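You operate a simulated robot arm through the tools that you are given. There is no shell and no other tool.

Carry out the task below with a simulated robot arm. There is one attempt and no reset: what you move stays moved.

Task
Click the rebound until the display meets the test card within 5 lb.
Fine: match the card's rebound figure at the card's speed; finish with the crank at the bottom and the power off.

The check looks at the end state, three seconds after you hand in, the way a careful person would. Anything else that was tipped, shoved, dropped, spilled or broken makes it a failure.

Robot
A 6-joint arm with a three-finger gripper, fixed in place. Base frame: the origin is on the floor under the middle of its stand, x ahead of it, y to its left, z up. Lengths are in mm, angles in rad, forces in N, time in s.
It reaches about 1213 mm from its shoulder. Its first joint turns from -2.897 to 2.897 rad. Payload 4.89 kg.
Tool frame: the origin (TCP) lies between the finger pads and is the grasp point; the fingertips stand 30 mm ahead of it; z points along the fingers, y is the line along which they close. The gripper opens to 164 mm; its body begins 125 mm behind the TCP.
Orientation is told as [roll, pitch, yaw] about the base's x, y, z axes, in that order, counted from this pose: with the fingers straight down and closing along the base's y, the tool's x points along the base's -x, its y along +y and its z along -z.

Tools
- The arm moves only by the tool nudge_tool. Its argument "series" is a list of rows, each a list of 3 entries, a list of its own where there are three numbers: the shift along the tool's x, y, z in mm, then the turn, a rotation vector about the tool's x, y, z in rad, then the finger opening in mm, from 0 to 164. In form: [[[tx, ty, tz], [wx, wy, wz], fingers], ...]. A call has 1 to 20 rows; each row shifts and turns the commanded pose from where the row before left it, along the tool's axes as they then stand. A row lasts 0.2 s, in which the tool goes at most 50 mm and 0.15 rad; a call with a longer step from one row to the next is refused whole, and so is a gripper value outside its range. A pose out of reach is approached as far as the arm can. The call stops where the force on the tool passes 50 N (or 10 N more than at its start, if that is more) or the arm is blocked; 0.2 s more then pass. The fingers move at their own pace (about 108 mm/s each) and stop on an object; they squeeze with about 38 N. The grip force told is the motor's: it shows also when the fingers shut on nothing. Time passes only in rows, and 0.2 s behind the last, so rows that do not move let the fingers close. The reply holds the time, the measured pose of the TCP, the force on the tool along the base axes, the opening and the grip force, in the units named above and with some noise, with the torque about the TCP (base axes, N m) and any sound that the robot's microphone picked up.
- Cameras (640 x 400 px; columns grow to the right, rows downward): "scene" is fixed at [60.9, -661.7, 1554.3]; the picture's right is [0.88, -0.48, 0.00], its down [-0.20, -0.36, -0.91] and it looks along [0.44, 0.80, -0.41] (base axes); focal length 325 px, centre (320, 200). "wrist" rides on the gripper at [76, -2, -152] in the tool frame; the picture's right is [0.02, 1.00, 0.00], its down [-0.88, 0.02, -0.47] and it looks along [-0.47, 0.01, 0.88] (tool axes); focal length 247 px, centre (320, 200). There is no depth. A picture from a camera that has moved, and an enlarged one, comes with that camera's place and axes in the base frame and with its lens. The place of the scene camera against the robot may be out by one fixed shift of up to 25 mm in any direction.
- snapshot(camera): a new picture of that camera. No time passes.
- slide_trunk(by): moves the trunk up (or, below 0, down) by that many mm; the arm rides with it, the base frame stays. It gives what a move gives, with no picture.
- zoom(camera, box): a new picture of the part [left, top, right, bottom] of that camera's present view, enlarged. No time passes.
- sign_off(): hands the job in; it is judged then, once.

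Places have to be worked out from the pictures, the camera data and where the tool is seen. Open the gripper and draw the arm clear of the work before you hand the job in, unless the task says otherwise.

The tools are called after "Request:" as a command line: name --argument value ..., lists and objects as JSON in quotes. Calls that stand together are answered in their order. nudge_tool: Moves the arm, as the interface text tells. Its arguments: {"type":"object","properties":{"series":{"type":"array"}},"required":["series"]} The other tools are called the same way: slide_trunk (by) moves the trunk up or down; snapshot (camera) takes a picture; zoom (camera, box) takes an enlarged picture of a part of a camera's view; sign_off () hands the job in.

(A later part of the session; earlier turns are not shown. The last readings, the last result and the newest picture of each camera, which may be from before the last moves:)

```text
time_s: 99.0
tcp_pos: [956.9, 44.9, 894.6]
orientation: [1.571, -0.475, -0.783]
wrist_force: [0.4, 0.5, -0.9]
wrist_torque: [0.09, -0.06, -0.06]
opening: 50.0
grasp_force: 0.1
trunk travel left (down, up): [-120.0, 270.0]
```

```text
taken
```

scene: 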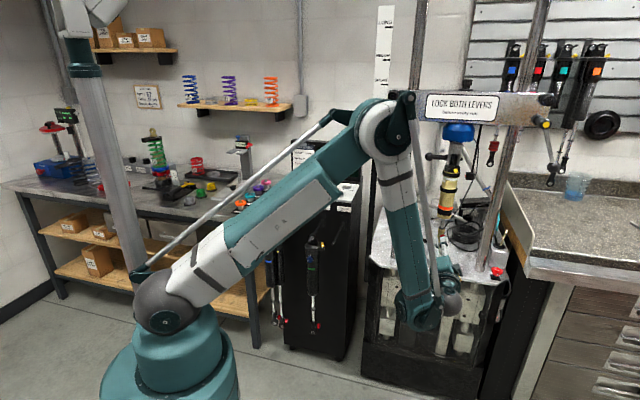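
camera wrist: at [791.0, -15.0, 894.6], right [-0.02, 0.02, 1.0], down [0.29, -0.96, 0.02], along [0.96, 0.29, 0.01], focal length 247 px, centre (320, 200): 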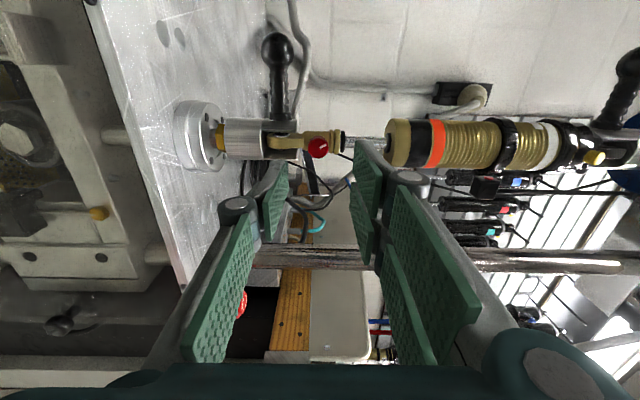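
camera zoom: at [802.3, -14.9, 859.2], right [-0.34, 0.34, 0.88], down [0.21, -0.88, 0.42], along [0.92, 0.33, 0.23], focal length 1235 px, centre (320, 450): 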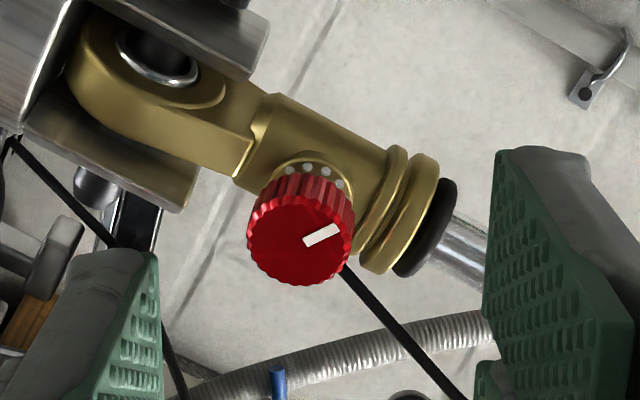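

There are small dots around the boss behind the knob that could be click marks. I zoom in on them.

Request:
zoom --camera "wrist" --box '[300, 135, 336, 170]'

```text
11.43 times, centred on (318, 152) of wrist
camera zoom: at [802.3, -14.9, 859.2], right [-0.34, 0.34, 0.88], down [0.21, -0.88, 0.42], along [0.92, 0.33, 0.23], focal length 2823 px, centre (343, 743)
```

zoom: 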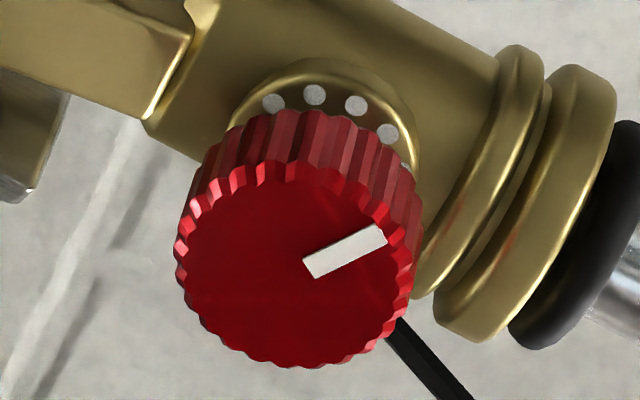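

The boss has dots at roughly 24° spacing; total turn is now 87°, predicting about 209 lb if linear. I retreat and go to the console for another run.

Request:
nudge_tool --series '[[[0, 0, -40], [0, 0, 0], 30], [[0, 0, -40], [0, 0, 0], 0], [[0, 0, -20], [0, 0, 0], 0], [[0, 0, 0], [0, 0, -0.15], 0], [[0, 0, 0], [0, 0, -0.15], 0], [[0, 0, 0], [0, 0, -0.15], 0], [[0, 0, 0], [0, 0, -0.15], 0], [[0, 0, 0], [0, 0, -0.15], 0], [[0, 0, 0], [0, 0, -0.15], 0], [[0, 0, 0], [0, 0, -0.15], 0], [[0, 0, 0], [0, 0, -0.045], 0]]'

Request:
nudge_tool --series '[[[0, 0, 0], [0, 0.15, 0], 0], [[0, 0, 0], [0, 0.15, 0], 0], [[0, 0, 0], [0, 0.15, 0], 0], [[0, 0, 0], [0, 0.15, 0], 0], [[0, 0, 0], [0, 0.15, 0], 0], [[0, 0, 0], [0, 0.15, 0], 0], [[0, 0, 0], [0, 0.15, 0], 0], [[0, 0, 0], [0, 0.15, 0], 0], [[0, 0, 0], [0, 0.15, 0], 0], [[0, 0, 0], [0, 0.127, 0], 0]]'

```text
time_s: 101.4
tcp_pos: [892.6, -28.9, 899.6]
orientation: [-0.457, -1.568, 1.246]
wrist_force: [0.8, -0.2, -0.4]
wrist_torque: [-0.04, 0.02, 0.04]
opening: 0.0
grasp_force: 38.2
out of reach, approached as far as the arm can: row 3
trunk travel left (down, up): [-120.0, 270.0]
```

```text
time_s: 103.6
tcp_pos: [892.3, -28.6, 899.3]
orientation: [0.002, -0.093, 0.785]
wrist_force: [0.1, -1.0, 0.0]
wrist_torque: [0.12, -0.13, 0.04]
opening: 0.0
grasp_force: 38.4
trunk travel left (down, up): [-120.0, 270.0]
```

I go up-left at the same stand-off and then forward over START.

Request:
nudge_tool --series '[[[-0.6, 44.6, -17.4], [0, 0, 0], 0], [[-0.6, 44.6, -17.4], [0, 0, 0], 0], [[-0.6, 44.6, -17.4], [0, 0, 0], 0], [[-0.6, 44.6, -17.4], [0, 0, 0], 0], [[-0.6, 44.6, -17.4], [0, 0, 0], 0], [[-0.6, 44.6, -17.4], [0, 0, 0], 0], [[-0.6, 44.6, -17.4], [0, 0, 0], 0], [[-0.6, 44.6, -17.4], [0, 0, 0], 0], [[-0.6, 44.6, -17.4], [0, 0, 0], 0], [[-0.6, 44.6, -17.4], [0, 0, 0], 0], [[-0.6, 44.6, -17.4], [0, 0, 0], 0], [[-0.6, 44.6, -17.4], [0, 0, 0], 0]]'

Request:
nudge_tool --series '[[[-42.9, 0, 4], [0, 0, 0], 0], [[-42.9, 0, 4], [0, 0, 0], 0], [[-42.9, 0, 4], [0, 0, 0], 0], [[-42.9, 0, 4], [0, 0, 0], 0], [[-42.9, 0, 4], [0, 0, 0], 0], [[-42.9, 0, 4], [0, 0, 0], 0], [[0, 0, 0], [0, 0, 0], 0]]'

Request:
snapshot --camera "wrist"

Request:
zoom --camera "scene" --box '[280, 120, 380, 215]'

```text
time_s: 106.2
tcp_pos: [506.3, 341.1, 1106.6]
orientation: [0.0, -0.095, 0.786]
wrist_force: [1.5, -0.8, -1.0]
wrist_torque: [0.05, 0.18, 0.0]
opening: 0.2
grasp_force: 38.1
trunk travel left (down, up): [-120.0, 270.0]
```

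```text
time_s: 107.8
tcp_pos: [687.0, 523.2, 1108.1]
orientation: [0.0, -0.092, 0.784]
wrist_force: [-0.2, 0.2, -0.1]
wrist_torque: [-0.02, 0.03, 0.03]
opening: 0.2
grasp_force: 38.0
trunk travel left (down, up): [-120.0, 270.0]
```

```text
taken
camera wrist: at [625.9, 459.7, 1253.5], right [-0.72, 0.69, 0.0], down [0.58, 0.6, 0.55], along [0.38, 0.4, -0.83], focal length 247 px, centre (320, 200)
```

wrist: 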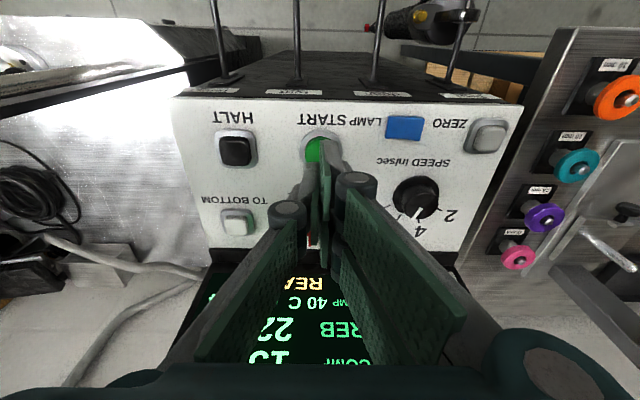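

```text
4.21 times, centred on (330, 168) of scene
camera zoom: at [60.9, -661.7, 1554.3], right [0.88, -0.48, 0.0], down [-0.2, -0.36, -0.91], along [0.44, 0.8, -0.41], focal length 1368 px, centre (278, 337)
```

zoom: 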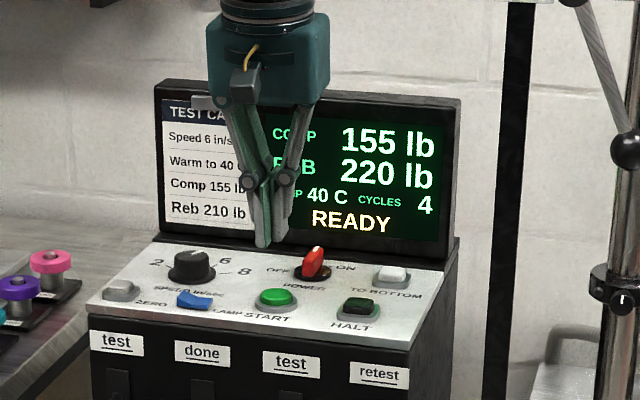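

The console is READY with 220 from the last run. I press START for the new run.

Request:
nudge_tool --series '[[[0, 0, 35], [0, 0, 0], 0], [[0, 0, 22], [0, 0, 0], 0], [[0, 0, 7], [0, 0, 0], 0], [[0, 0, 3], [0, 0, 0], 0], [[0, 0, 3], [0, 0, 0], 0], [[0, 0, 2], [0, 0, 0], 0]]'

Request:
zoom --camera "scene" --box '[280, 120, 380, 215]'

```text
time_s: 109.2
tcp_pos: [692.7, 528.3, 1035.8]
orientation: [-0.001, -0.096, 0.787]
wrist_force: [2.1, -1.2, 4.3]
wrist_torque: [-0.06, 0.01, 0.04]
opening: 0.2
grasp_force: 38.0
trunk travel left (down, up): [-120.0, 270.0]
heard: click
```

```text
4.21 times, centred on (330, 168) of scene
camera zoom: at [60.9, -661.7, 1554.3], right [0.88, -0.48, 0.0], down [-0.2, -0.36, -0.91], along [0.44, 0.8, -0.41], focal length 1368 px, centre (278, 337)
```

zoom: 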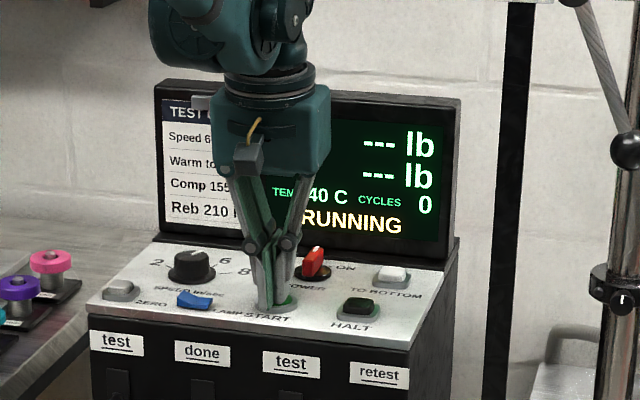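

RUNNING again. I hover over HALT while waiting for three cycles.

Request:
nudge_tool --series '[[[0, 0, -20], [0, 0, 0], 0], [[0, -20, -20], [0, 0, 0], 0], [[0, -40, 0], [0, 0, 0], 0], [[0, -29, 0], [0, 0, 0], 0], [[0, 0, 0], [0, 0, 0], 0], [[0, 0, 0], [0, 0, 0], 0], [[0, 0, 0], [0, 0, 0], 0], [[0, 0, 0], [0, 0, 0], 0], [[0, 0, 0], [0, 0, 0], 0], [[0, 0, 0], [0, 0, 0], 0], [[0, 0, 0], [0, 0, 0], 0], [[0, 0, 0], [0, 0, 0], 0], [[0, 0, 0], [0, 0, 0], 0], [[0, 0, 0], [0, 0, 0], 0], [[0, 0, 0], [0, 0, 0], 0], [[0, 0, 0], [0, 0, 0], 0]]'

Request:
zoom --camera "scene" --box '[280, 120, 380, 215]'

Request:
snapshot --camera "wrist"

```text
time_s: 112.6
tcp_pos: [751.7, 463.5, 1075.9]
orientation: [-0.001, -0.094, 0.784]
wrist_force: [0.4, 0.1, -0.7]
wrist_torque: [0.01, 0.0, 0.0]
opening: 0.0
grasp_force: 39.0
trunk travel left (down, up): [-120.0, 270.0]
```

```text
4.21 times, centred on (330, 168) of scene
camera zoom: at [60.9, -661.7, 1554.3], right [0.88, -0.48, 0.0], down [-0.2, -0.36, -0.91], along [0.44, 0.8, -0.41], focal length 1368 px, centre (278, 337)
```

zoom: 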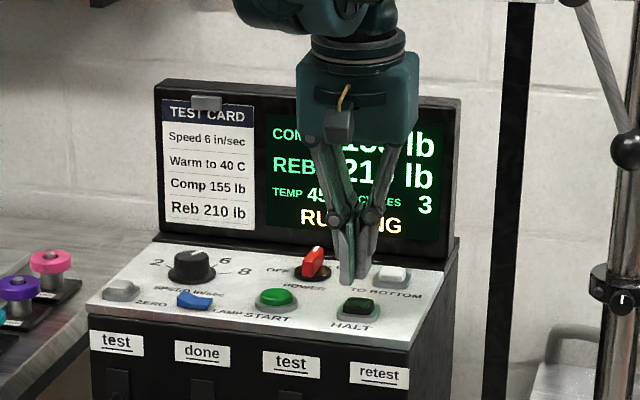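

```text
taken
camera wrist: at [690.2, 398.6, 1221.2], right [-0.72, 0.69, 0.0], down [0.57, 0.6, 0.55], along [0.38, 0.4, -0.83], focal length 247 px, centre (320, 200)
```

wrist: 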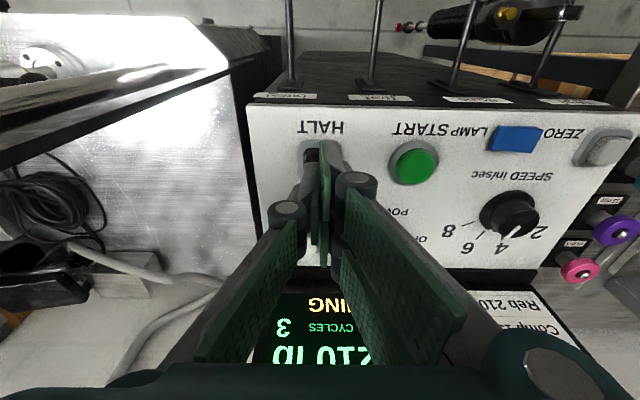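

REB now appears as 210, and the temperature as 45. I press HALT.

Request:
nudge_tool --series '[[[-2, 1, 20], [0, 0, 0], 0], [[0, 0, 13], [0, 0, 0], 0], [[0, 0, 3], [0, 0, 0], 0], [[0, 0, 3], [0, 0, 0], 0], [[0, 0, 2], [0, 0, 0], 0]]'

Request:
zoom --camera "scene" --box '[280, 120, 380, 215]'

```text
time_s: 113.8
tcp_pos: [754.8, 467.5, 1036.3]
orientation: [-0.001, -0.097, 0.785]
wrist_force: [-2.5, -2.1, 17.7]
wrist_torque: [-0.17, 0.12, 0.0]
opening: 5.8
grasp_force: 44.9
trunk travel left (down, up): [-120.0, 270.0]
heard: click
```

```text
4.21 times, centred on (330, 168) of scene
camera zoom: at [60.9, -661.7, 1554.3], right [0.88, -0.48, 0.0], down [-0.2, -0.36, -0.91], along [0.44, 0.8, -0.41], focal length 1368 px, centre (278, 337)
```

zoom: 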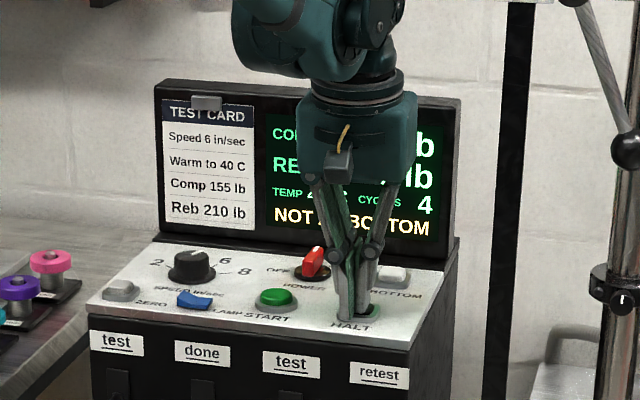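

Halted. I move over TO BOTTOM and check the display.

Request:
nudge_tool --series '[[[0, 0, -20], [0, 0, 0], 0], [[0, 0, -20], [0, 0, 0], 0], [[-33.4, -5.3, 4], [0, 0, 0], 0], [[-33.4, -5.3, 4], [0, 0, 0], 0], [[-33.3, -5.3, 4], [0, 0, 0], 0], [[0, 0, 0], [0, 0, 0], 0]]'

Request:
zoom --camera "scene" --box '[280, 120, 380, 215]'

Request:
snapshot --camera "wrist"

```text
time_s: 115.2
tcp_pos: [836.5, 524.4, 1072.8]
orientation: [0.0, -0.095, 0.785]
wrist_force: [1.2, -0.4, -0.2]
wrist_torque: [-0.02, 0.08, 0.0]
opening: 0.0
grasp_force: 45.0
trunk travel left (down, up): [-120.0, 270.0]
```

```text
4.21 times, centred on (330, 168) of scene
camera zoom: at [60.9, -661.7, 1554.3], right [0.88, -0.48, 0.0], down [-0.2, -0.36, -0.91], along [0.44, 0.8, -0.41], focal length 1368 px, centre (278, 337)
```

zoom: 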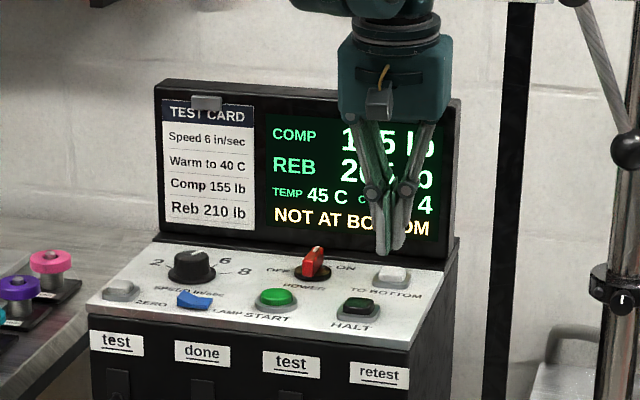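

```text
taken
camera wrist: at [774.2, 461.5, 1218.0], right [-0.72, 0.69, 0.0], down [0.58, 0.6, 0.55], along [0.38, 0.4, -0.83], focal length 247 px, centre (320, 200)
```

wrist: 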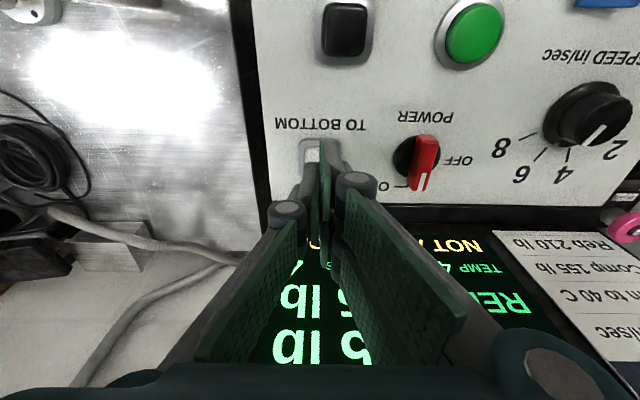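

The display now shows REB 205 after cycle 4 at TEMP 45 C (it was 210 at cycle 3), so the true value is around 207–208 with the damper a little warm. I press TO BOTTOM, then see whether the damper cools back to 40 C for a proper reading.

Request:
nudge_tool --series '[[[-1, 2, 15], [0, 0, 0], 0], [[0, 0, 12], [0, 0, 0], 0], [[0, 0, 4], [0, 0, 0], 0], [[0, 0, 3], [0, 0, 0], 0], [[0, 0, 2], [0, 0, 0], 0], [[0, 0, 1.5], [0, 0, 0], 0]]'

Request:
zoom --camera "scene" --box '[280, 120, 380, 215]'

```text
time_s: 116.6
tcp_pos: [837.9, 529.5, 1037.5]
orientation: [0.0, -0.095, 0.786]
wrist_force: [0.3, -1.9, 10.6]
wrist_torque: [-0.16, 0.08, 0.01]
opening: 6.0
grasp_force: 44.5
trunk travel left (down, up): [-120.0, 270.0]
heard: click
```

```text
4.21 times, centred on (330, 168) of scene
camera zoom: at [60.9, -661.7, 1554.3], right [0.88, -0.48, 0.0], down [-0.2, -0.36, -0.91], along [0.44, 0.8, -0.41], focal length 1368 px, centre (278, 337)
```

zoom: 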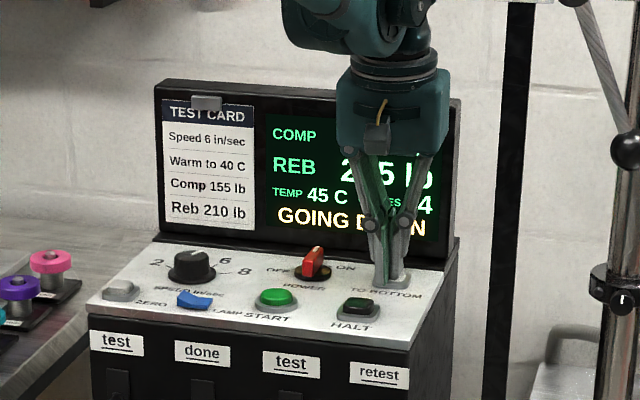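

GOING DOWN. I lift clear toward the START stand-off and wait, watching the temperature.

Request:
nudge_tool --series '[[[0, 0, -20], [0, 0, 0], 0], [[0, 0, -40], [0, 0, 0], 0], [[0, 20, -30], [0, 0, 0], 0], [[40, 20, 0], [0, 0, 0], 0], [[40, 20, 0], [0, 0, 0], 0], [[40, 20, 0], [0, 0, 0], 0], [[0, 25, 0], [0, 0, 0], 0], [[0, 0, 0], [0, 0, 0], 0], [[0, 0, 0], [0, 0, 0], 0], [[0, 0, 0], [0, 0, 0], 0], [[0, 0, 0], [0, 0, 0], 0], [[0, 0, 0], [0, 0, 0], 0], [[0, 0, 0], [0, 0, 0], 0], [[0, 0, 0], [0, 0, 0], 0], [[0, 0, 0], [0, 0, 0], 0], [[0, 0, 0], [0, 0, 0], 0]]'

Request:
zoom --camera "scene" --box '[280, 120, 380, 215]'

```text
time_s: 120.0
tcp_pos: [674.2, 513.4, 1115.8]
orientation: [0.001, -0.094, 0.786]
wrist_force: [-0.4, 0.6, 0.1]
wrist_torque: [0.0, 0.0, 0.0]
opening: 0.2
grasp_force: 45.0
trunk travel left (down, up): [-120.0, 270.0]
```

```text
4.21 times, centred on (330, 168) of scene
camera zoom: at [60.9, -661.7, 1554.3], right [0.88, -0.48, 0.0], down [-0.2, -0.36, -0.91], along [0.44, 0.8, -0.41], focal length 1368 px, centre (278, 337)
```

zoom: 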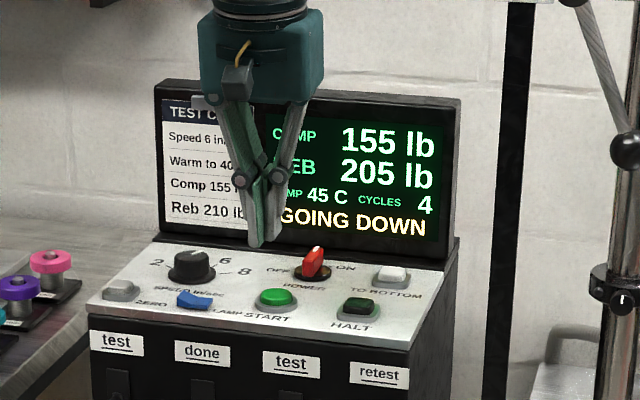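

Confirmed: REB 205 at 45 C, still going down. I wait some seconds to see the temperature trend.

Request:
nudge_tool --series '[[[0, 0, 0], [0, 0, 0], 0], [[0, 0, 0], [0, 0, 0], 0], [[0, 0, 0], [0, 0, 0], 0], [[0, 0, 0], [0, 0, 0], 0], [[0, 0, 0], [0, 0, 0], 0], [[0, 0, 0], [0, 0, 0], 0], [[0, 0, 0], [0, 0, 0], 0], [[0, 0, 0], [0, 0, 0], 0], [[0, 0, 0], [0, 0, 0], 0], [[0, 0, 0], [0, 0, 0], 0], [[0, 0, 0], [0, 0, 0], 0], [[0, 0, 0], [0, 0, 0], 0], [[0, 0, 0], [0, 0, 0], 0], [[0, 0, 0], [0, 0, 0], 0], [[0, 0, 0], [0, 0, 0], 0], [[0, 0, 0], [0, 0, 0], 0], [[0, 0, 0], [0, 0, 0], 0], [[0, 0, 0], [0, 0, 0], 0], [[0, 0, 0], [0, 0, 0], 0], [[0, 0, 0], [0, 0, 0], 0]]'

Request:
nudge_tool --series '[[[0, 0, 0], [0, 0, 0], 0], [[0, 0, 0], [0, 0, 0], 0], [[0, 0, 0], [0, 0, 0], 0], [[0, 0, 0], [0, 0, 0], 0], [[0, 0, 0], [0, 0, 0], 0], [[0, 0, 0], [0, 0, 0], 0], [[0, 0, 0], [0, 0, 0], 0], [[0, 0, 0], [0, 0, 0], 0], [[0, 0, 0], [0, 0, 0], 0], [[0, 0, 0], [0, 0, 0], 0], [[0, 0, 0], [0, 0, 0], 0], [[0, 0, 0], [0, 0, 0], 0], [[0, 0, 0], [0, 0, 0], 0], [[0, 0, 0], [0, 0, 0], 0], [[0, 0, 0], [0, 0, 0], 0], [[0, 0, 0], [0, 0, 0], 0], [[0, 0, 0], [0, 0, 0], 0], [[0, 0, 0], [0, 0, 0], 0], [[0, 0, 0], [0, 0, 0], 0], [[0, 0, 0], [0, 0, 0], 0]]'

Request:
zoom --camera "scene" --box '[280, 120, 380, 215]'

Request:
zoom --camera "scene" --box '[410, 210, 480, 270]'

```text
time_s: 124.2
tcp_pos: [674.4, 514.1, 1115.7]
orientation: [0.0, -0.094, 0.786]
wrist_force: [0.1, 0.4, 0.0]
wrist_torque: [0.02, 0.02, 0.03]
opening: 0.3
grasp_force: 45.0
trunk travel left (down, up): [-120.0, 270.0]
```

```text
time_s: 128.4
tcp_pos: [673.7, 513.5, 1115.5]
orientation: [0.002, -0.093, 0.785]
wrist_force: [-0.5, -1.5, 1.2]
wrist_torque: [-0.02, -0.04, -0.01]
opening: 0.1
grasp_force: 44.9
trunk travel left (down, up): [-120.0, 270.0]
```

```text
4.21 times, centred on (330, 168) of scene
camera zoom: at [60.9, -661.7, 1554.3], right [0.88, -0.48, 0.0], down [-0.2, -0.36, -0.91], along [0.44, 0.8, -0.41], focal length 1368 px, centre (278, 337)
```

zoom: 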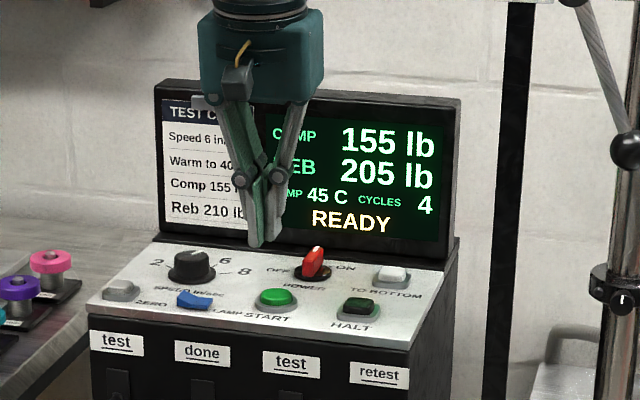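

```text
6.67 times, centred on (445, 240) of scene
camera zoom: at [60.9, -661.7, 1554.3], right [0.88, -0.48, 0.0], down [-0.2, -0.36, -0.91], along [0.44, 0.8, -0.41], focal length 2165 px, centre (-513, -67)
```

zoom: 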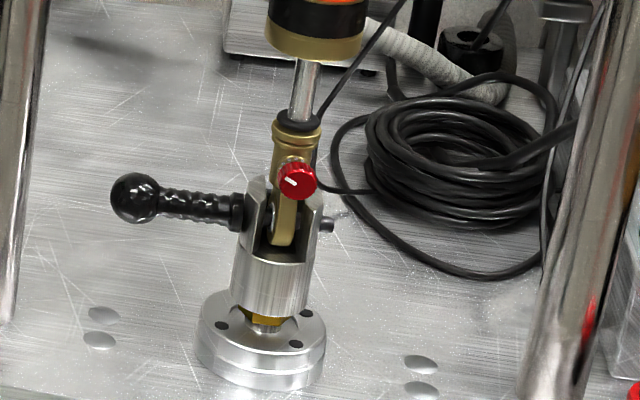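

READY at the bottom; the readings fit 12.5 lb per 30° click (245 → 220 → about 207.5 at three clicks), which is within 5 lb of 210 and the only click position that is. Now I go above the power switch, with the fingers closing across the bar (which now points to the rear).

Request:
nudge_tool --series '[[[-38.2, -5.6, 1.4], [0, 0, 0], 0], [[-38.2, -5.6, 1.4], [0, 0, 0], 20], [[-38.3, -5.6, 1.3], [0, 0, 0], 40], [[0, 0, 0], [0, 0, 0], 40]]'

Request:
snapshot --camera "wrist"

Request:
zoom --camera "wrist" --box '[280, 90, 370, 180]'

```text
time_s: 129.4
tcp_pos: [769.1, 583.1, 1119.9]
orientation: [0.002, -0.094, 0.785]
wrist_force: [0.4, 0.7, -0.2]
wrist_torque: [-0.03, 0.1, -0.03]
opening: 40.1
grasp_force: 0.0
trunk travel left (down, up): [-120.0, 270.0]
```

```text
taken
camera wrist: at [707.1, 519.5, 1265.7], right [-0.72, 0.69, 0.0], down [0.58, 0.6, 0.55], along [0.38, 0.4, -0.83], focal length 247 px, centre (320, 200)
```

wrist: 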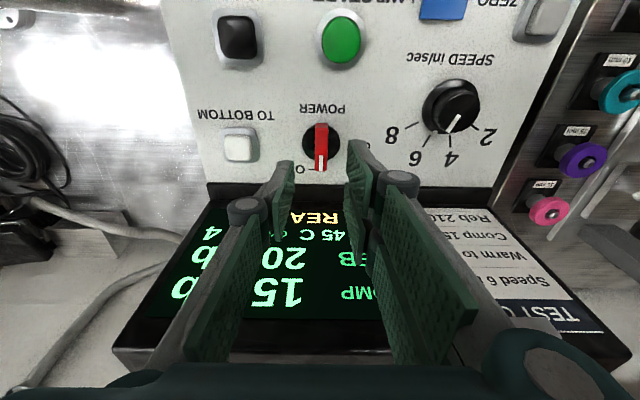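

```text
4.44 times, centred on (325, 135) of wrist
camera zoom: at [707.1, 519.5, 1265.7], right [-0.72, 0.69, 0.0], down [0.58, 0.6, 0.55], along [0.38, 0.4, -0.83], focal length 1098 px, centre (298, 489)
```

zoom: 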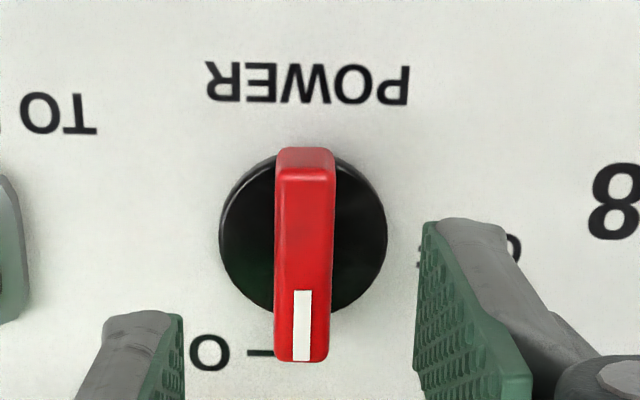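

Before powering off, I double-check the speed knob pointer from this view.

Request:
zoom --camera "wrist" --box '[370, 70, 510, 180]'

Request:
zoom --camera "scene" --box '[285, 175, 365, 215]'

```text
3.64 times, centred on (440, 125) of wrist
camera zoom: at [707.1, 519.5, 1265.7], right [-0.72, 0.69, 0.0], down [0.58, 0.6, 0.55], along [0.38, 0.4, -0.83], focal length 898 px, centre (-116, 473)
```

zoom: 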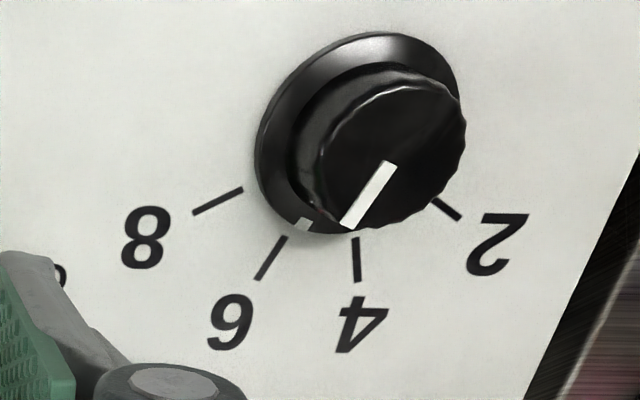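

```text
8.00 times, centred on (325, 195) of scene
camera zoom: at [60.9, -661.7, 1554.3], right [0.88, -0.48, 0.0], down [-0.2, -0.36, -0.91], along [0.44, 0.8, -0.41], focal length 2598 px, centre (280, 240)
```

zoom: 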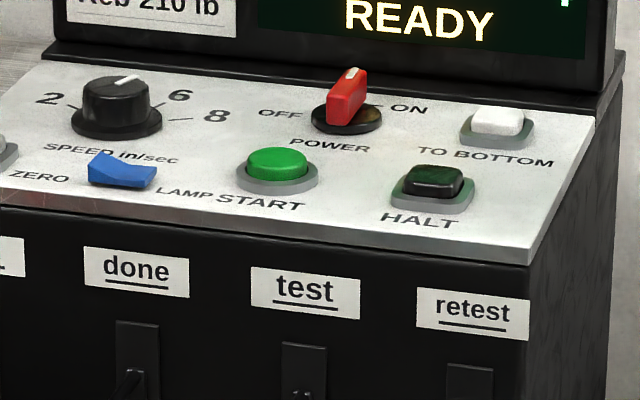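

The pointer is on 6. The switch disc centre is 2.5 mm toward the front of the tool axis; I correct and descend astride the bar, then grip it.

Request:
nudge_tool --series '[[[2.5, 0.7, 30], [0, 0, 0], 40], [[0, 0, 26], [0, 0, 0], 40], [[0, 0, 10], [0, 0, 0], 40], [[0, 0, 7], [0, 0, 0], 40], [[0, 0, 0], [0, 0, 0], 40]]'

Request:
snapshot --camera "wrist"

Request:
zoom --camera "scene" --box '[300, 150, 360, 200]'

```text
time_s: 130.6
tcp_pos: [768.5, 587.5, 1047.3]
orientation: [0.002, -0.096, 0.785]
wrist_force: [0.2, -0.9, 0.0]
wrist_torque: [0.03, 0.04, 0.01]
opening: 40.1
grasp_force: 0.0
trunk travel left (down, up): [-120.0, 270.0]
```

```text
taken
camera wrist: at [707.4, 522.9, 1192.8], right [-0.72, 0.69, 0.0], down [0.58, 0.6, 0.55], along [0.38, 0.4, -0.83], focal length 247 px, centre (320, 200)
```

wrist: 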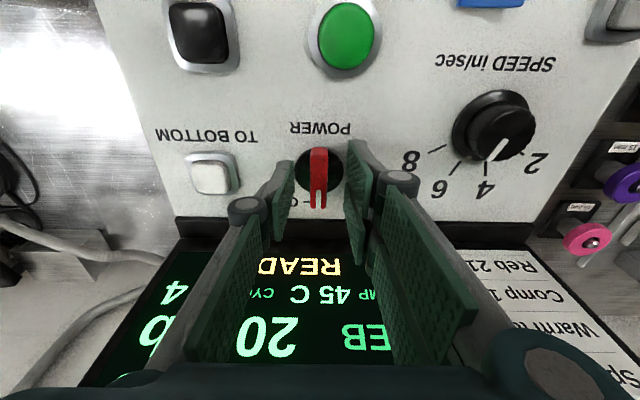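

```text
8.00 times, centred on (330, 175) of scene
camera zoom: at [60.9, -661.7, 1554.3], right [0.88, -0.48, 0.0], down [-0.2, -0.36, -0.91], along [0.44, 0.8, -0.41], focal length 2598 px, centre (240, 400)
```

zoom: 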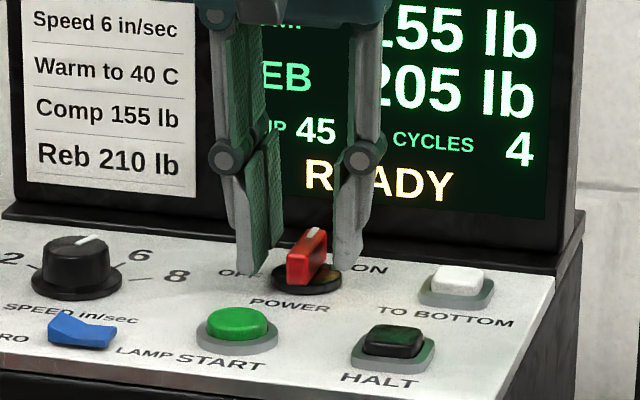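

Fingers are astride the bar. I close on it.

Request:
nudge_tool --series '[[[0, 0, 0], [0, 0, 0], 0], [[0, 0, 0], [0, 0, 0], 0], [[0, 0, 0], [0, 0, 0], 0]]'

```text
time_s: 131.4
tcp_pos: [769.5, 588.1, 1047.0]
orientation: [0.0, -0.095, 0.787]
wrist_force: [5.6, -7.0, -2.3]
wrist_torque: [-0.09, -0.24, 0.01]
opening: 13.5
grasp_force: 44.7
trunk travel left (down, up): [-120.0, 270.0]
```

Gripped at 13.5 mm. I turn it counter-clockwise, back toward OFF, in two stages.

Request:
nudge_tool --series '[[[0, -0.6, 0], [0, 0, -0.08], 0], [[0, 0, 0], [0, 0, -0.12], 0], [[0, 0, 0], [0, 0, -0.12], 0], [[0, 0, 0], [0, 0, -0.12], 0], [[0, 0, 0], [0, 0, -0.12], 0], [[0, 0, 0], [0, 0, -0.12], 0]]'

Request:
nudge_tool --series '[[[0, 0, 0], [0, 0, -0.12], 0], [[0, 0, 0], [0, 0, -0.12], 0], [[0, 0, 0], [0, 0, -0.12], 0], [[0, 0, 0], [0, 0, -0.12], 0], [[0, 0, 0], [0, 0, -0.12], 0], [[0, 0, 0], [0, 0, -0.12], 0], [[0, 0, 0], [0, 0, -0.12], 0], [[0, 0, 0], [0, 0, -0.051], 0]]'

Request:
snapshot --camera "wrist"

Request:
zoom --camera "scene" --box '[280, 120, 380, 215]'

```text
time_s: 132.8
tcp_pos: [770.9, 585.2, 1046.2]
orientation: [-0.061, -0.077, 1.454]
wrist_force: [11.4, -1.3, -2.1]
wrist_torque: [-0.12, -0.13, -0.06]
opening: 13.6
grasp_force: 45.0
trunk travel left (down, up): [-120.0, 270.0]
stopped in row 6: the force on the tool passed its limit at 52 N (the readings are from after the stop); the commanded pose is now the measured one
```

```text
time_s: 133.9
tcp_pos: [772.3, 585.4, 1047.8]
orientation: [-0.095, -0.034, 1.994]
wrist_force: [14.5, 1.5, -8.4]
wrist_torque: [0.06, -0.01, -0.02]
opening: 13.5
grasp_force: 44.6
trunk travel left (down, up): [-120.0, 270.0]
stopped in row 5: the force on the tool passed its limit at 52 N (the readings are from after the stop); the commanded pose is now the measured one
```

```text
taken
camera wrist: at [796.1, 507.0, 1197.2], right [-0.9, -0.42, -0.09], down [-0.41, 0.76, 0.5], along [-0.14, 0.49, -0.86], focal length 247 px, centre (320, 200)
```

wrist: 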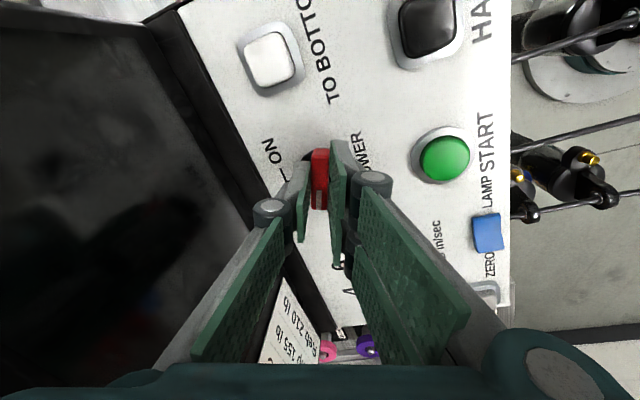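

```text
4.21 times, centred on (330, 168) of scene
camera zoom: at [60.9, -661.7, 1554.3], right [0.88, -0.48, 0.0], down [-0.2, -0.36, -0.91], along [0.44, 0.8, -0.41], focal length 1368 px, centre (278, 337)
```

zoom: 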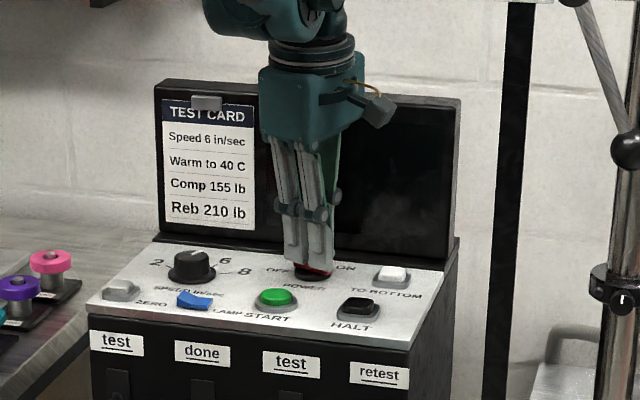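

The display went dark: power is off, with the bar about 20° short of the OFF mark. I relieve the side load with a small shift and finish the turn.

Request:
nudge_tool --series '[[[-1.5, -0.8, 0], [0, 0, 0], 0], [[0, 0, 0], [0, 0, -0.08], 0], [[0, 0, 0], [0, 0, -0.08], 0], [[0, 0, 0], [0, 0, -0.08], 0], [[0, 0, 0], [0, 0, -0.08], 0], [[0, 0, 0], [0, 0, -0.04], 0]]'

Request:
snapshot --camera "wrist"

```text
time_s: 135.3
tcp_pos: [773.6, 587.6, 1047.9]
orientation: [-0.099, -0.001, 2.353]
wrist_force: [27.9, -10.7, -7.8]
wrist_torque: [-0.02, -0.16, -0.12]
opening: 13.8
grasp_force: 44.9
trunk travel left (down, up): [-120.0, 270.0]
```

```text
taken
camera wrist: at [818.6, 524.4, 1200.9], right [-0.69, -0.72, -0.1], down [-0.67, 0.58, 0.47], along [-0.28, 0.39, -0.88], focal length 247 px, centre (320, 200)
```

wrist: 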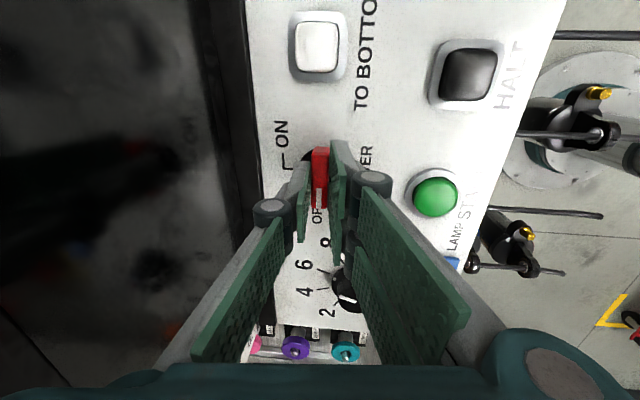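

The bar is back at the OFF position. I open, lift off along the tool axis, and inspect.

Request:
nudge_tool --series '[[[0, 0, 0], [0, 0, 0], 40], [[0, 0, 0], [0, 0, 0], 40], [[0, 0, -20], [0, 0, 0], 40], [[0, 0, -40], [0, 0, 0], 40], [[0, 0, -45], [0, 0, 0], 40], [[0, 0, -45], [0, 0, 0], 40]]'

Request:
snapshot --camera "wrist"

Request:
zoom --camera "scene" --box '[280, 140, 380, 215]'

```text
time_s: 136.7
tcp_pos: [762.7, 575.0, 1197.3]
orientation: [-0.1, 0.001, 2.35]
wrist_force: [-0.1, 0.3, -0.7]
wrist_torque: [-0.06, 0.09, 0.02]
opening: 40.0
grasp_force: 0.0
trunk travel left (down, up): [-120.0, 270.0]
```

```text
taken
camera wrist: at [808.2, 512.4, 1351.3], right [-0.69, -0.72, -0.1], down [-0.67, 0.58, 0.47], along [-0.28, 0.39, -0.88], focal length 247 px, centre (320, 200)
```

wrist: 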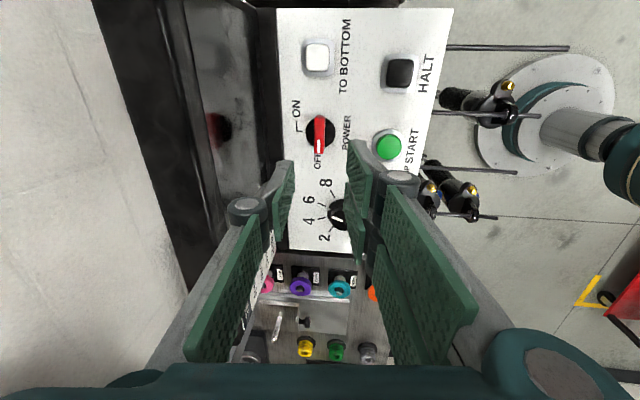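

```text
5.33 times, centred on (330, 178) of scene
camera zoom: at [60.9, -661.7, 1554.3], right [0.88, -0.48, 0.0], down [-0.2, -0.36, -0.91], along [0.44, 0.8, -0.41], focal length 1732 px, centre (267, 320)
```

zoom: 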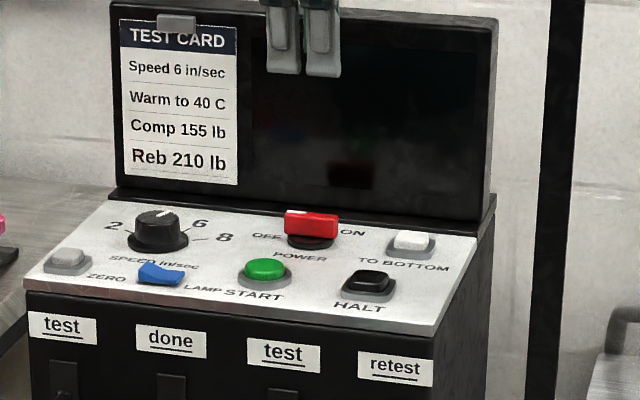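

Power is off with the bar at OFF, speed at 6. I draw the arm back clear of the console and take a final look at everything.

Request:
nudge_tool --series '[[[0, 40, -15], [0, 0, 0], 40], [[0, 45, -15], [0, 0, 0], 40], [[0, 45, -15], [0, 0, 0], 60], [[0, 45, -15], [0, 0, 0.15], 80], [[0, 45, -15], [0, 0, 0.15], 100], [[0, 0, 0], [0, 0, 0.15], 120], [[0, 0, 0], [0, 0, 0.15], 140], [[0, 0, 0], [0, 0, 0.15], 164], [[0, 0, 0], [0, 0, 0.15], 164], [[0, 0, 0], [0, 0, 0.15], 164], [[0, 0, 0], [0, 0, 0.15], 164], [[0, 0, 0], [0, 0, 0.15], 164], [[0, 0, 0], [0, 0, 0.15], 164], [[40, 0, 0], [0, 0, 0], 164], [[45, 0, 0], [0, 0, 0], 164], [[45, 0, 0], [0, 0, 0], 164]]'

Request:
snapshot --camera "scene"

Request:
zoom --camera "scene" --box '[370, 80, 570, 280]'

Request:
zoom --camera "scene" --box '[410, 210, 480, 270]'

Request:
zoom --camera "scene" --box '[260, 130, 380, 340]'

```text
time_s: 140.1
tcp_pos: [511.6, 325.2, 1237.5]
orientation: [-0.01, -0.097, 0.854]
wrist_force: [1.5, 1.6, -0.8]
wrist_torque: [-0.25, 0.29, 0.02]
opening: 164.0
grasp_force: 0.1
trunk travel left (down, up): [-120.0, 270.0]
```

```text
taken
```

scene: 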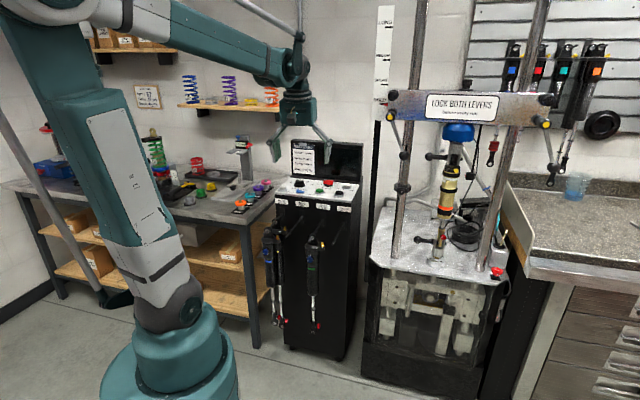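

```text
2.00 times, centred on (470, 180) of scene
camera zoom: at [60.9, -661.7, 1554.3], right [0.88, -0.48, 0.0], down [-0.2, -0.36, -0.91], along [0.44, 0.8, -0.41], focal length 650 px, centre (20, 240)
```

zoom: 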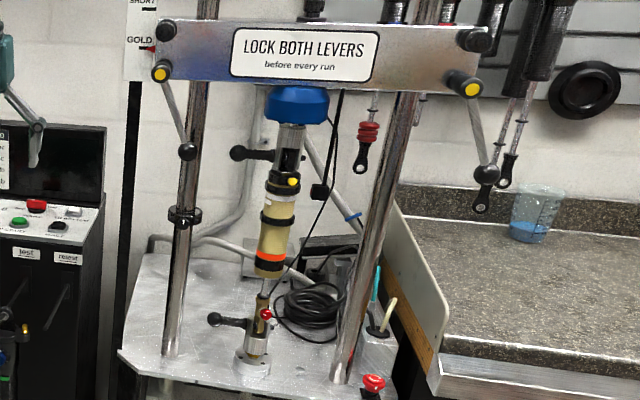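

```text
6.67 times, centred on (445, 240) of scene
camera zoom: at [60.9, -661.7, 1554.3], right [0.88, -0.48, 0.0], down [-0.2, -0.36, -0.91], along [0.44, 0.8, -0.41], focal length 2165 px, centre (-513, -67)
```

zoom: 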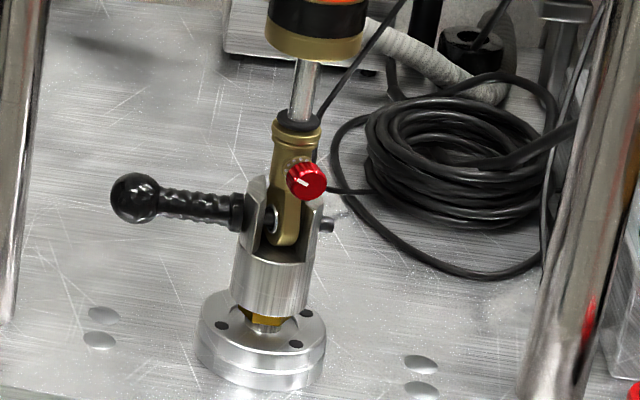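

```text
1.90 times, centred on (320, 235) of scene
camera zoom: at [60.9, -661.7, 1554.3], right [0.88, -0.48, 0.0], down [-0.2, -0.36, -0.91], along [0.44, 0.8, -0.41], focal length 619 px, centre (320, 133)
```

zoom: 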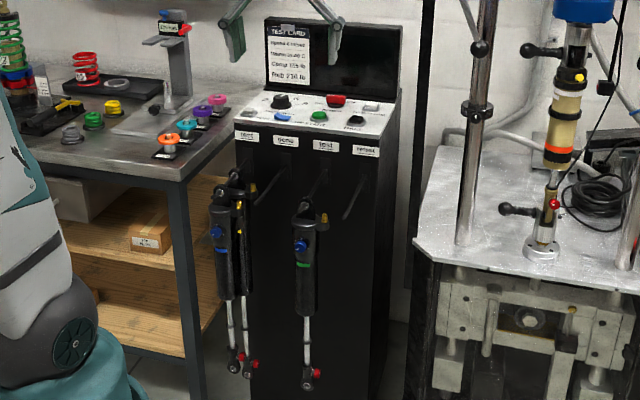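

Everything looks in place, though the rod end looks slightly twisted compared with before. I zoom in to compare the knob and upper mount.

Request:
zoom --camera "scene" --box '[425, 220, 460, 250]'

Request:
zoom --camera "scene" --box '[410, 110, 490, 200]'

Request:
snapshot --camera "wrist"

```text
13.33 times, centred on (442, 235) of scene
camera zoom: at [60.9, -661.7, 1554.3], right [0.88, -0.48, 0.0], down [-0.2, -0.36, -0.91], along [0.44, 0.8, -0.41], focal length 4330 px, centre (-1313, -267)
```

zoom: 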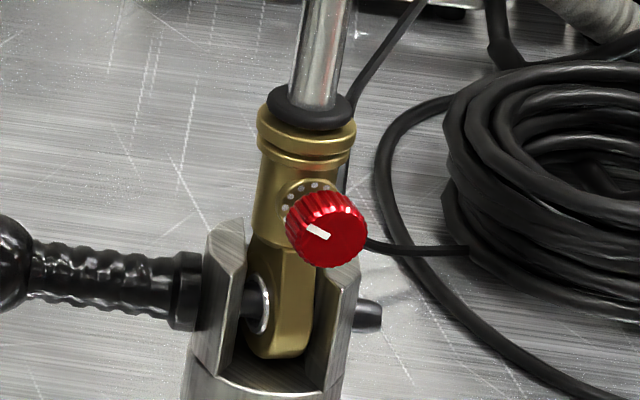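

```text
4.44 times, centred on (450, 155) of scene
camera zoom: at [60.9, -661.7, 1554.3], right [0.88, -0.48, 0.0], down [-0.2, -0.36, -0.91], along [0.44, 0.8, -0.41], focal length 1444 px, centre (-258, 400)
```

zoom: 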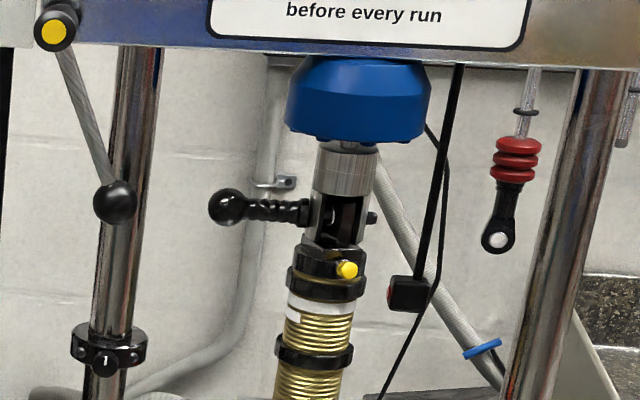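

```text
taken
camera wrist: at [452.5, 257.3, 1382.3], right [-0.77, 0.64, -0.01], down [0.53, 0.64, 0.56], along [0.36, 0.42, -0.83], focal length 247 px, centre (320, 200)
```

wrist: 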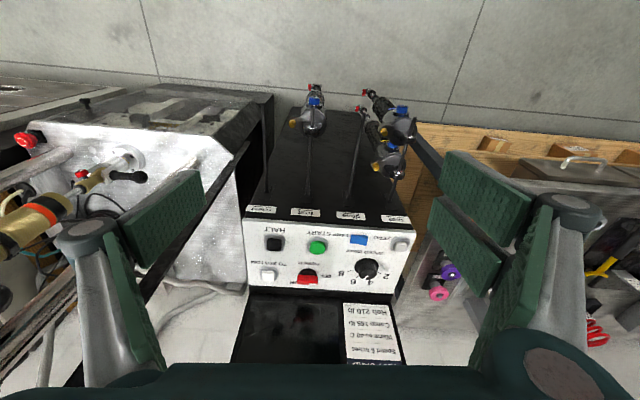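

The damper as a whole has twisted a little on its spherical ends. I wait two seconds and compare to see if it is still moving.

Request:
nudge_tool --series '[[[0, 0, 0], [0, 0, 0], 164], [[0, 0, 0], [0, 0, 0], 164], [[0, 0, 0], [0, 0, 0], 164], [[0, 0, 0], [0, 0, 0], 164], [[0, 0, 0], [0, 0, 0], 164], [[0, 0, 0], [0, 0, 0], 164], [[0, 0, 0], [0, 0, 0], 164], [[0, 0, 0], [0, 0, 0], 164], [[0, 0, 0], [0, 0, 0], 164], [[0, 0, 0], [0, 0, 0], 164]]'

Request:
zoom --camera "scene" --box '[425, 220, 460, 250]'

Request:
zoom --camera "scene" --box '[410, 110, 490, 200]'

```text
time_s: 142.3
tcp_pos: [511.3, 323.6, 1238.5]
orientation: [-0.009, -0.098, 0.854]
wrist_force: [0.4, 1.0, -0.3]
wrist_torque: [0.04, 0.0, -0.01]
opening: 164.0
grasp_force: 0.1
trunk travel left (down, up): [-120.0, 270.0]
```

```text
13.33 times, centred on (442, 235) of scene
camera zoom: at [60.9, -661.7, 1554.3], right [0.88, -0.48, 0.0], down [-0.2, -0.36, -0.91], along [0.44, 0.8, -0.41], focal length 4330 px, centre (-1313, -267)
```

zoom: 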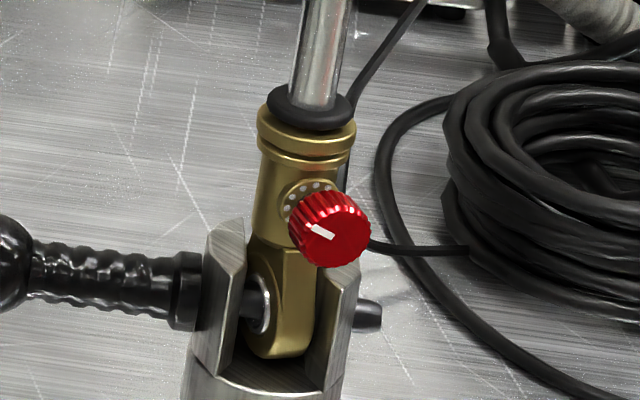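

```text
4.44 times, centred on (450, 155) of scene
camera zoom: at [60.9, -661.7, 1554.3], right [0.88, -0.48, 0.0], down [-0.2, -0.36, -0.91], along [0.44, 0.8, -0.41], focal length 1444 px, centre (-258, 400)
```

zoom: 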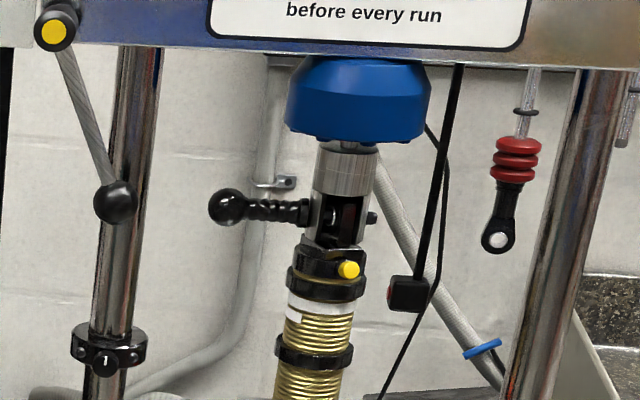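

It is drifting very slowly (about 1°/s) on its spherical bearings, a leftover from the run. I wait a while to see if it settles.

Request:
nudge_tool --series '[[[0, 0, 0], [0, 0, 0], 164], [[0, 0, 0], [0, 0, 0], 164], [[0, 0, 0], [0, 0, 0], 164], [[0, 0, 0], [0, 0, 0], 164], [[0, 0, 0], [0, 0, 0], 164], [[0, 0, 0], [0, 0, 0], 164], [[0, 0, 0], [0, 0, 0], 164], [[0, 0, 0], [0, 0, 0], 164], [[0, 0, 0], [0, 0, 0], 164], [[0, 0, 0], [0, 0, 0], 164], [[0, 0, 0], [0, 0, 0], 164], [[0, 0, 0], [0, 0, 0], 164], [[0, 0, 0], [0, 0, 0], 164], [[0, 0, 0], [0, 0, 0], 164], [[0, 0, 0], [0, 0, 0], 164], [[0, 0, 0], [0, 0, 0], 164], [[0, 0, 0], [0, 0, 0], 164], [[0, 0, 0], [0, 0, 0], 164], [[0, 0, 0], [0, 0, 0], 164], [[0, 0, 0], [0, 0, 0], 164]]'

Request:
nudge_tool --series '[[[0, 0, 0], [0, 0, 0], 164], [[0, 0, 0], [0, 0, 0], 164], [[0, 0, 0], [0, 0, 0], 164], [[0, 0, 0], [0, 0, 0], 164], [[0, 0, 0], [0, 0, 0], 164], [[0, 0, 0], [0, 0, 0], 164], [[0, 0, 0], [0, 0, 0], 164], [[0, 0, 0], [0, 0, 0], 164], [[0, 0, 0], [0, 0, 0], 164], [[0, 0, 0], [0, 0, 0], 164], [[0, 0, 0], [0, 0, 0], 164], [[0, 0, 0], [0, 0, 0], 164], [[0, 0, 0], [0, 0, 0], 164], [[0, 0, 0], [0, 0, 0], 164], [[0, 0, 0], [0, 0, 0], 164], [[0, 0, 0], [0, 0, 0], 164], [[0, 0, 0], [0, 0, 0], 164], [[0, 0, 0], [0, 0, 0], 164], [[0, 0, 0], [0, 0, 0], 164], [[0, 0, 0], [0, 0, 0], 164]]'

Request:
zoom --camera "scene" --box '[425, 220, 460, 250]'

Request:
zoom --camera "scene" --box '[410, 110, 490, 200]'

```text
time_s: 146.5
tcp_pos: [510.8, 324.5, 1237.5]
orientation: [-0.009, -0.1, 0.854]
wrist_force: [-0.1, 0.5, -0.2]
wrist_torque: [-0.01, 0.0, 0.01]
opening: 163.8
grasp_force: 0.1
trunk travel left (down, up): [-120.0, 270.0]
```

```text
time_s: 150.7
tcp_pos: [510.7, 324.2, 1238.0]
orientation: [-0.01, -0.098, 0.854]
wrist_force: [0.0, 0.0, 0.1]
wrist_torque: [0.0, 0.02, -0.01]
opening: 163.9
grasp_force: 0.0
trunk travel left (down, up): [-120.0, 270.0]
```

```text
13.33 times, centred on (442, 235) of scene
camera zoom: at [60.9, -661.7, 1554.3], right [0.88, -0.48, 0.0], down [-0.2, -0.36, -0.91], along [0.44, 0.8, -0.41], focal length 4330 px, centre (-1313, -267)
```

zoom: 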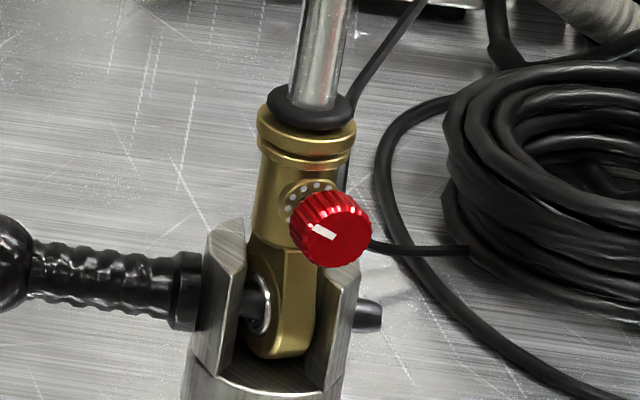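

```text
4.44 times, centred on (450, 155) of scene
camera zoom: at [60.9, -661.7, 1554.3], right [0.88, -0.48, 0.0], down [-0.2, -0.36, -0.91], along [0.44, 0.8, -0.41], focal length 1444 px, centre (-258, 400)
```

zoom: 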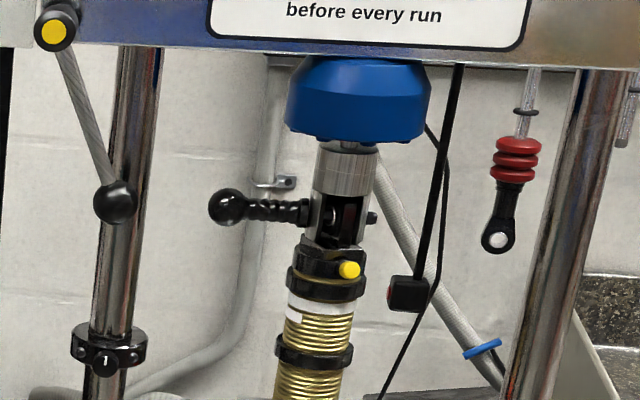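

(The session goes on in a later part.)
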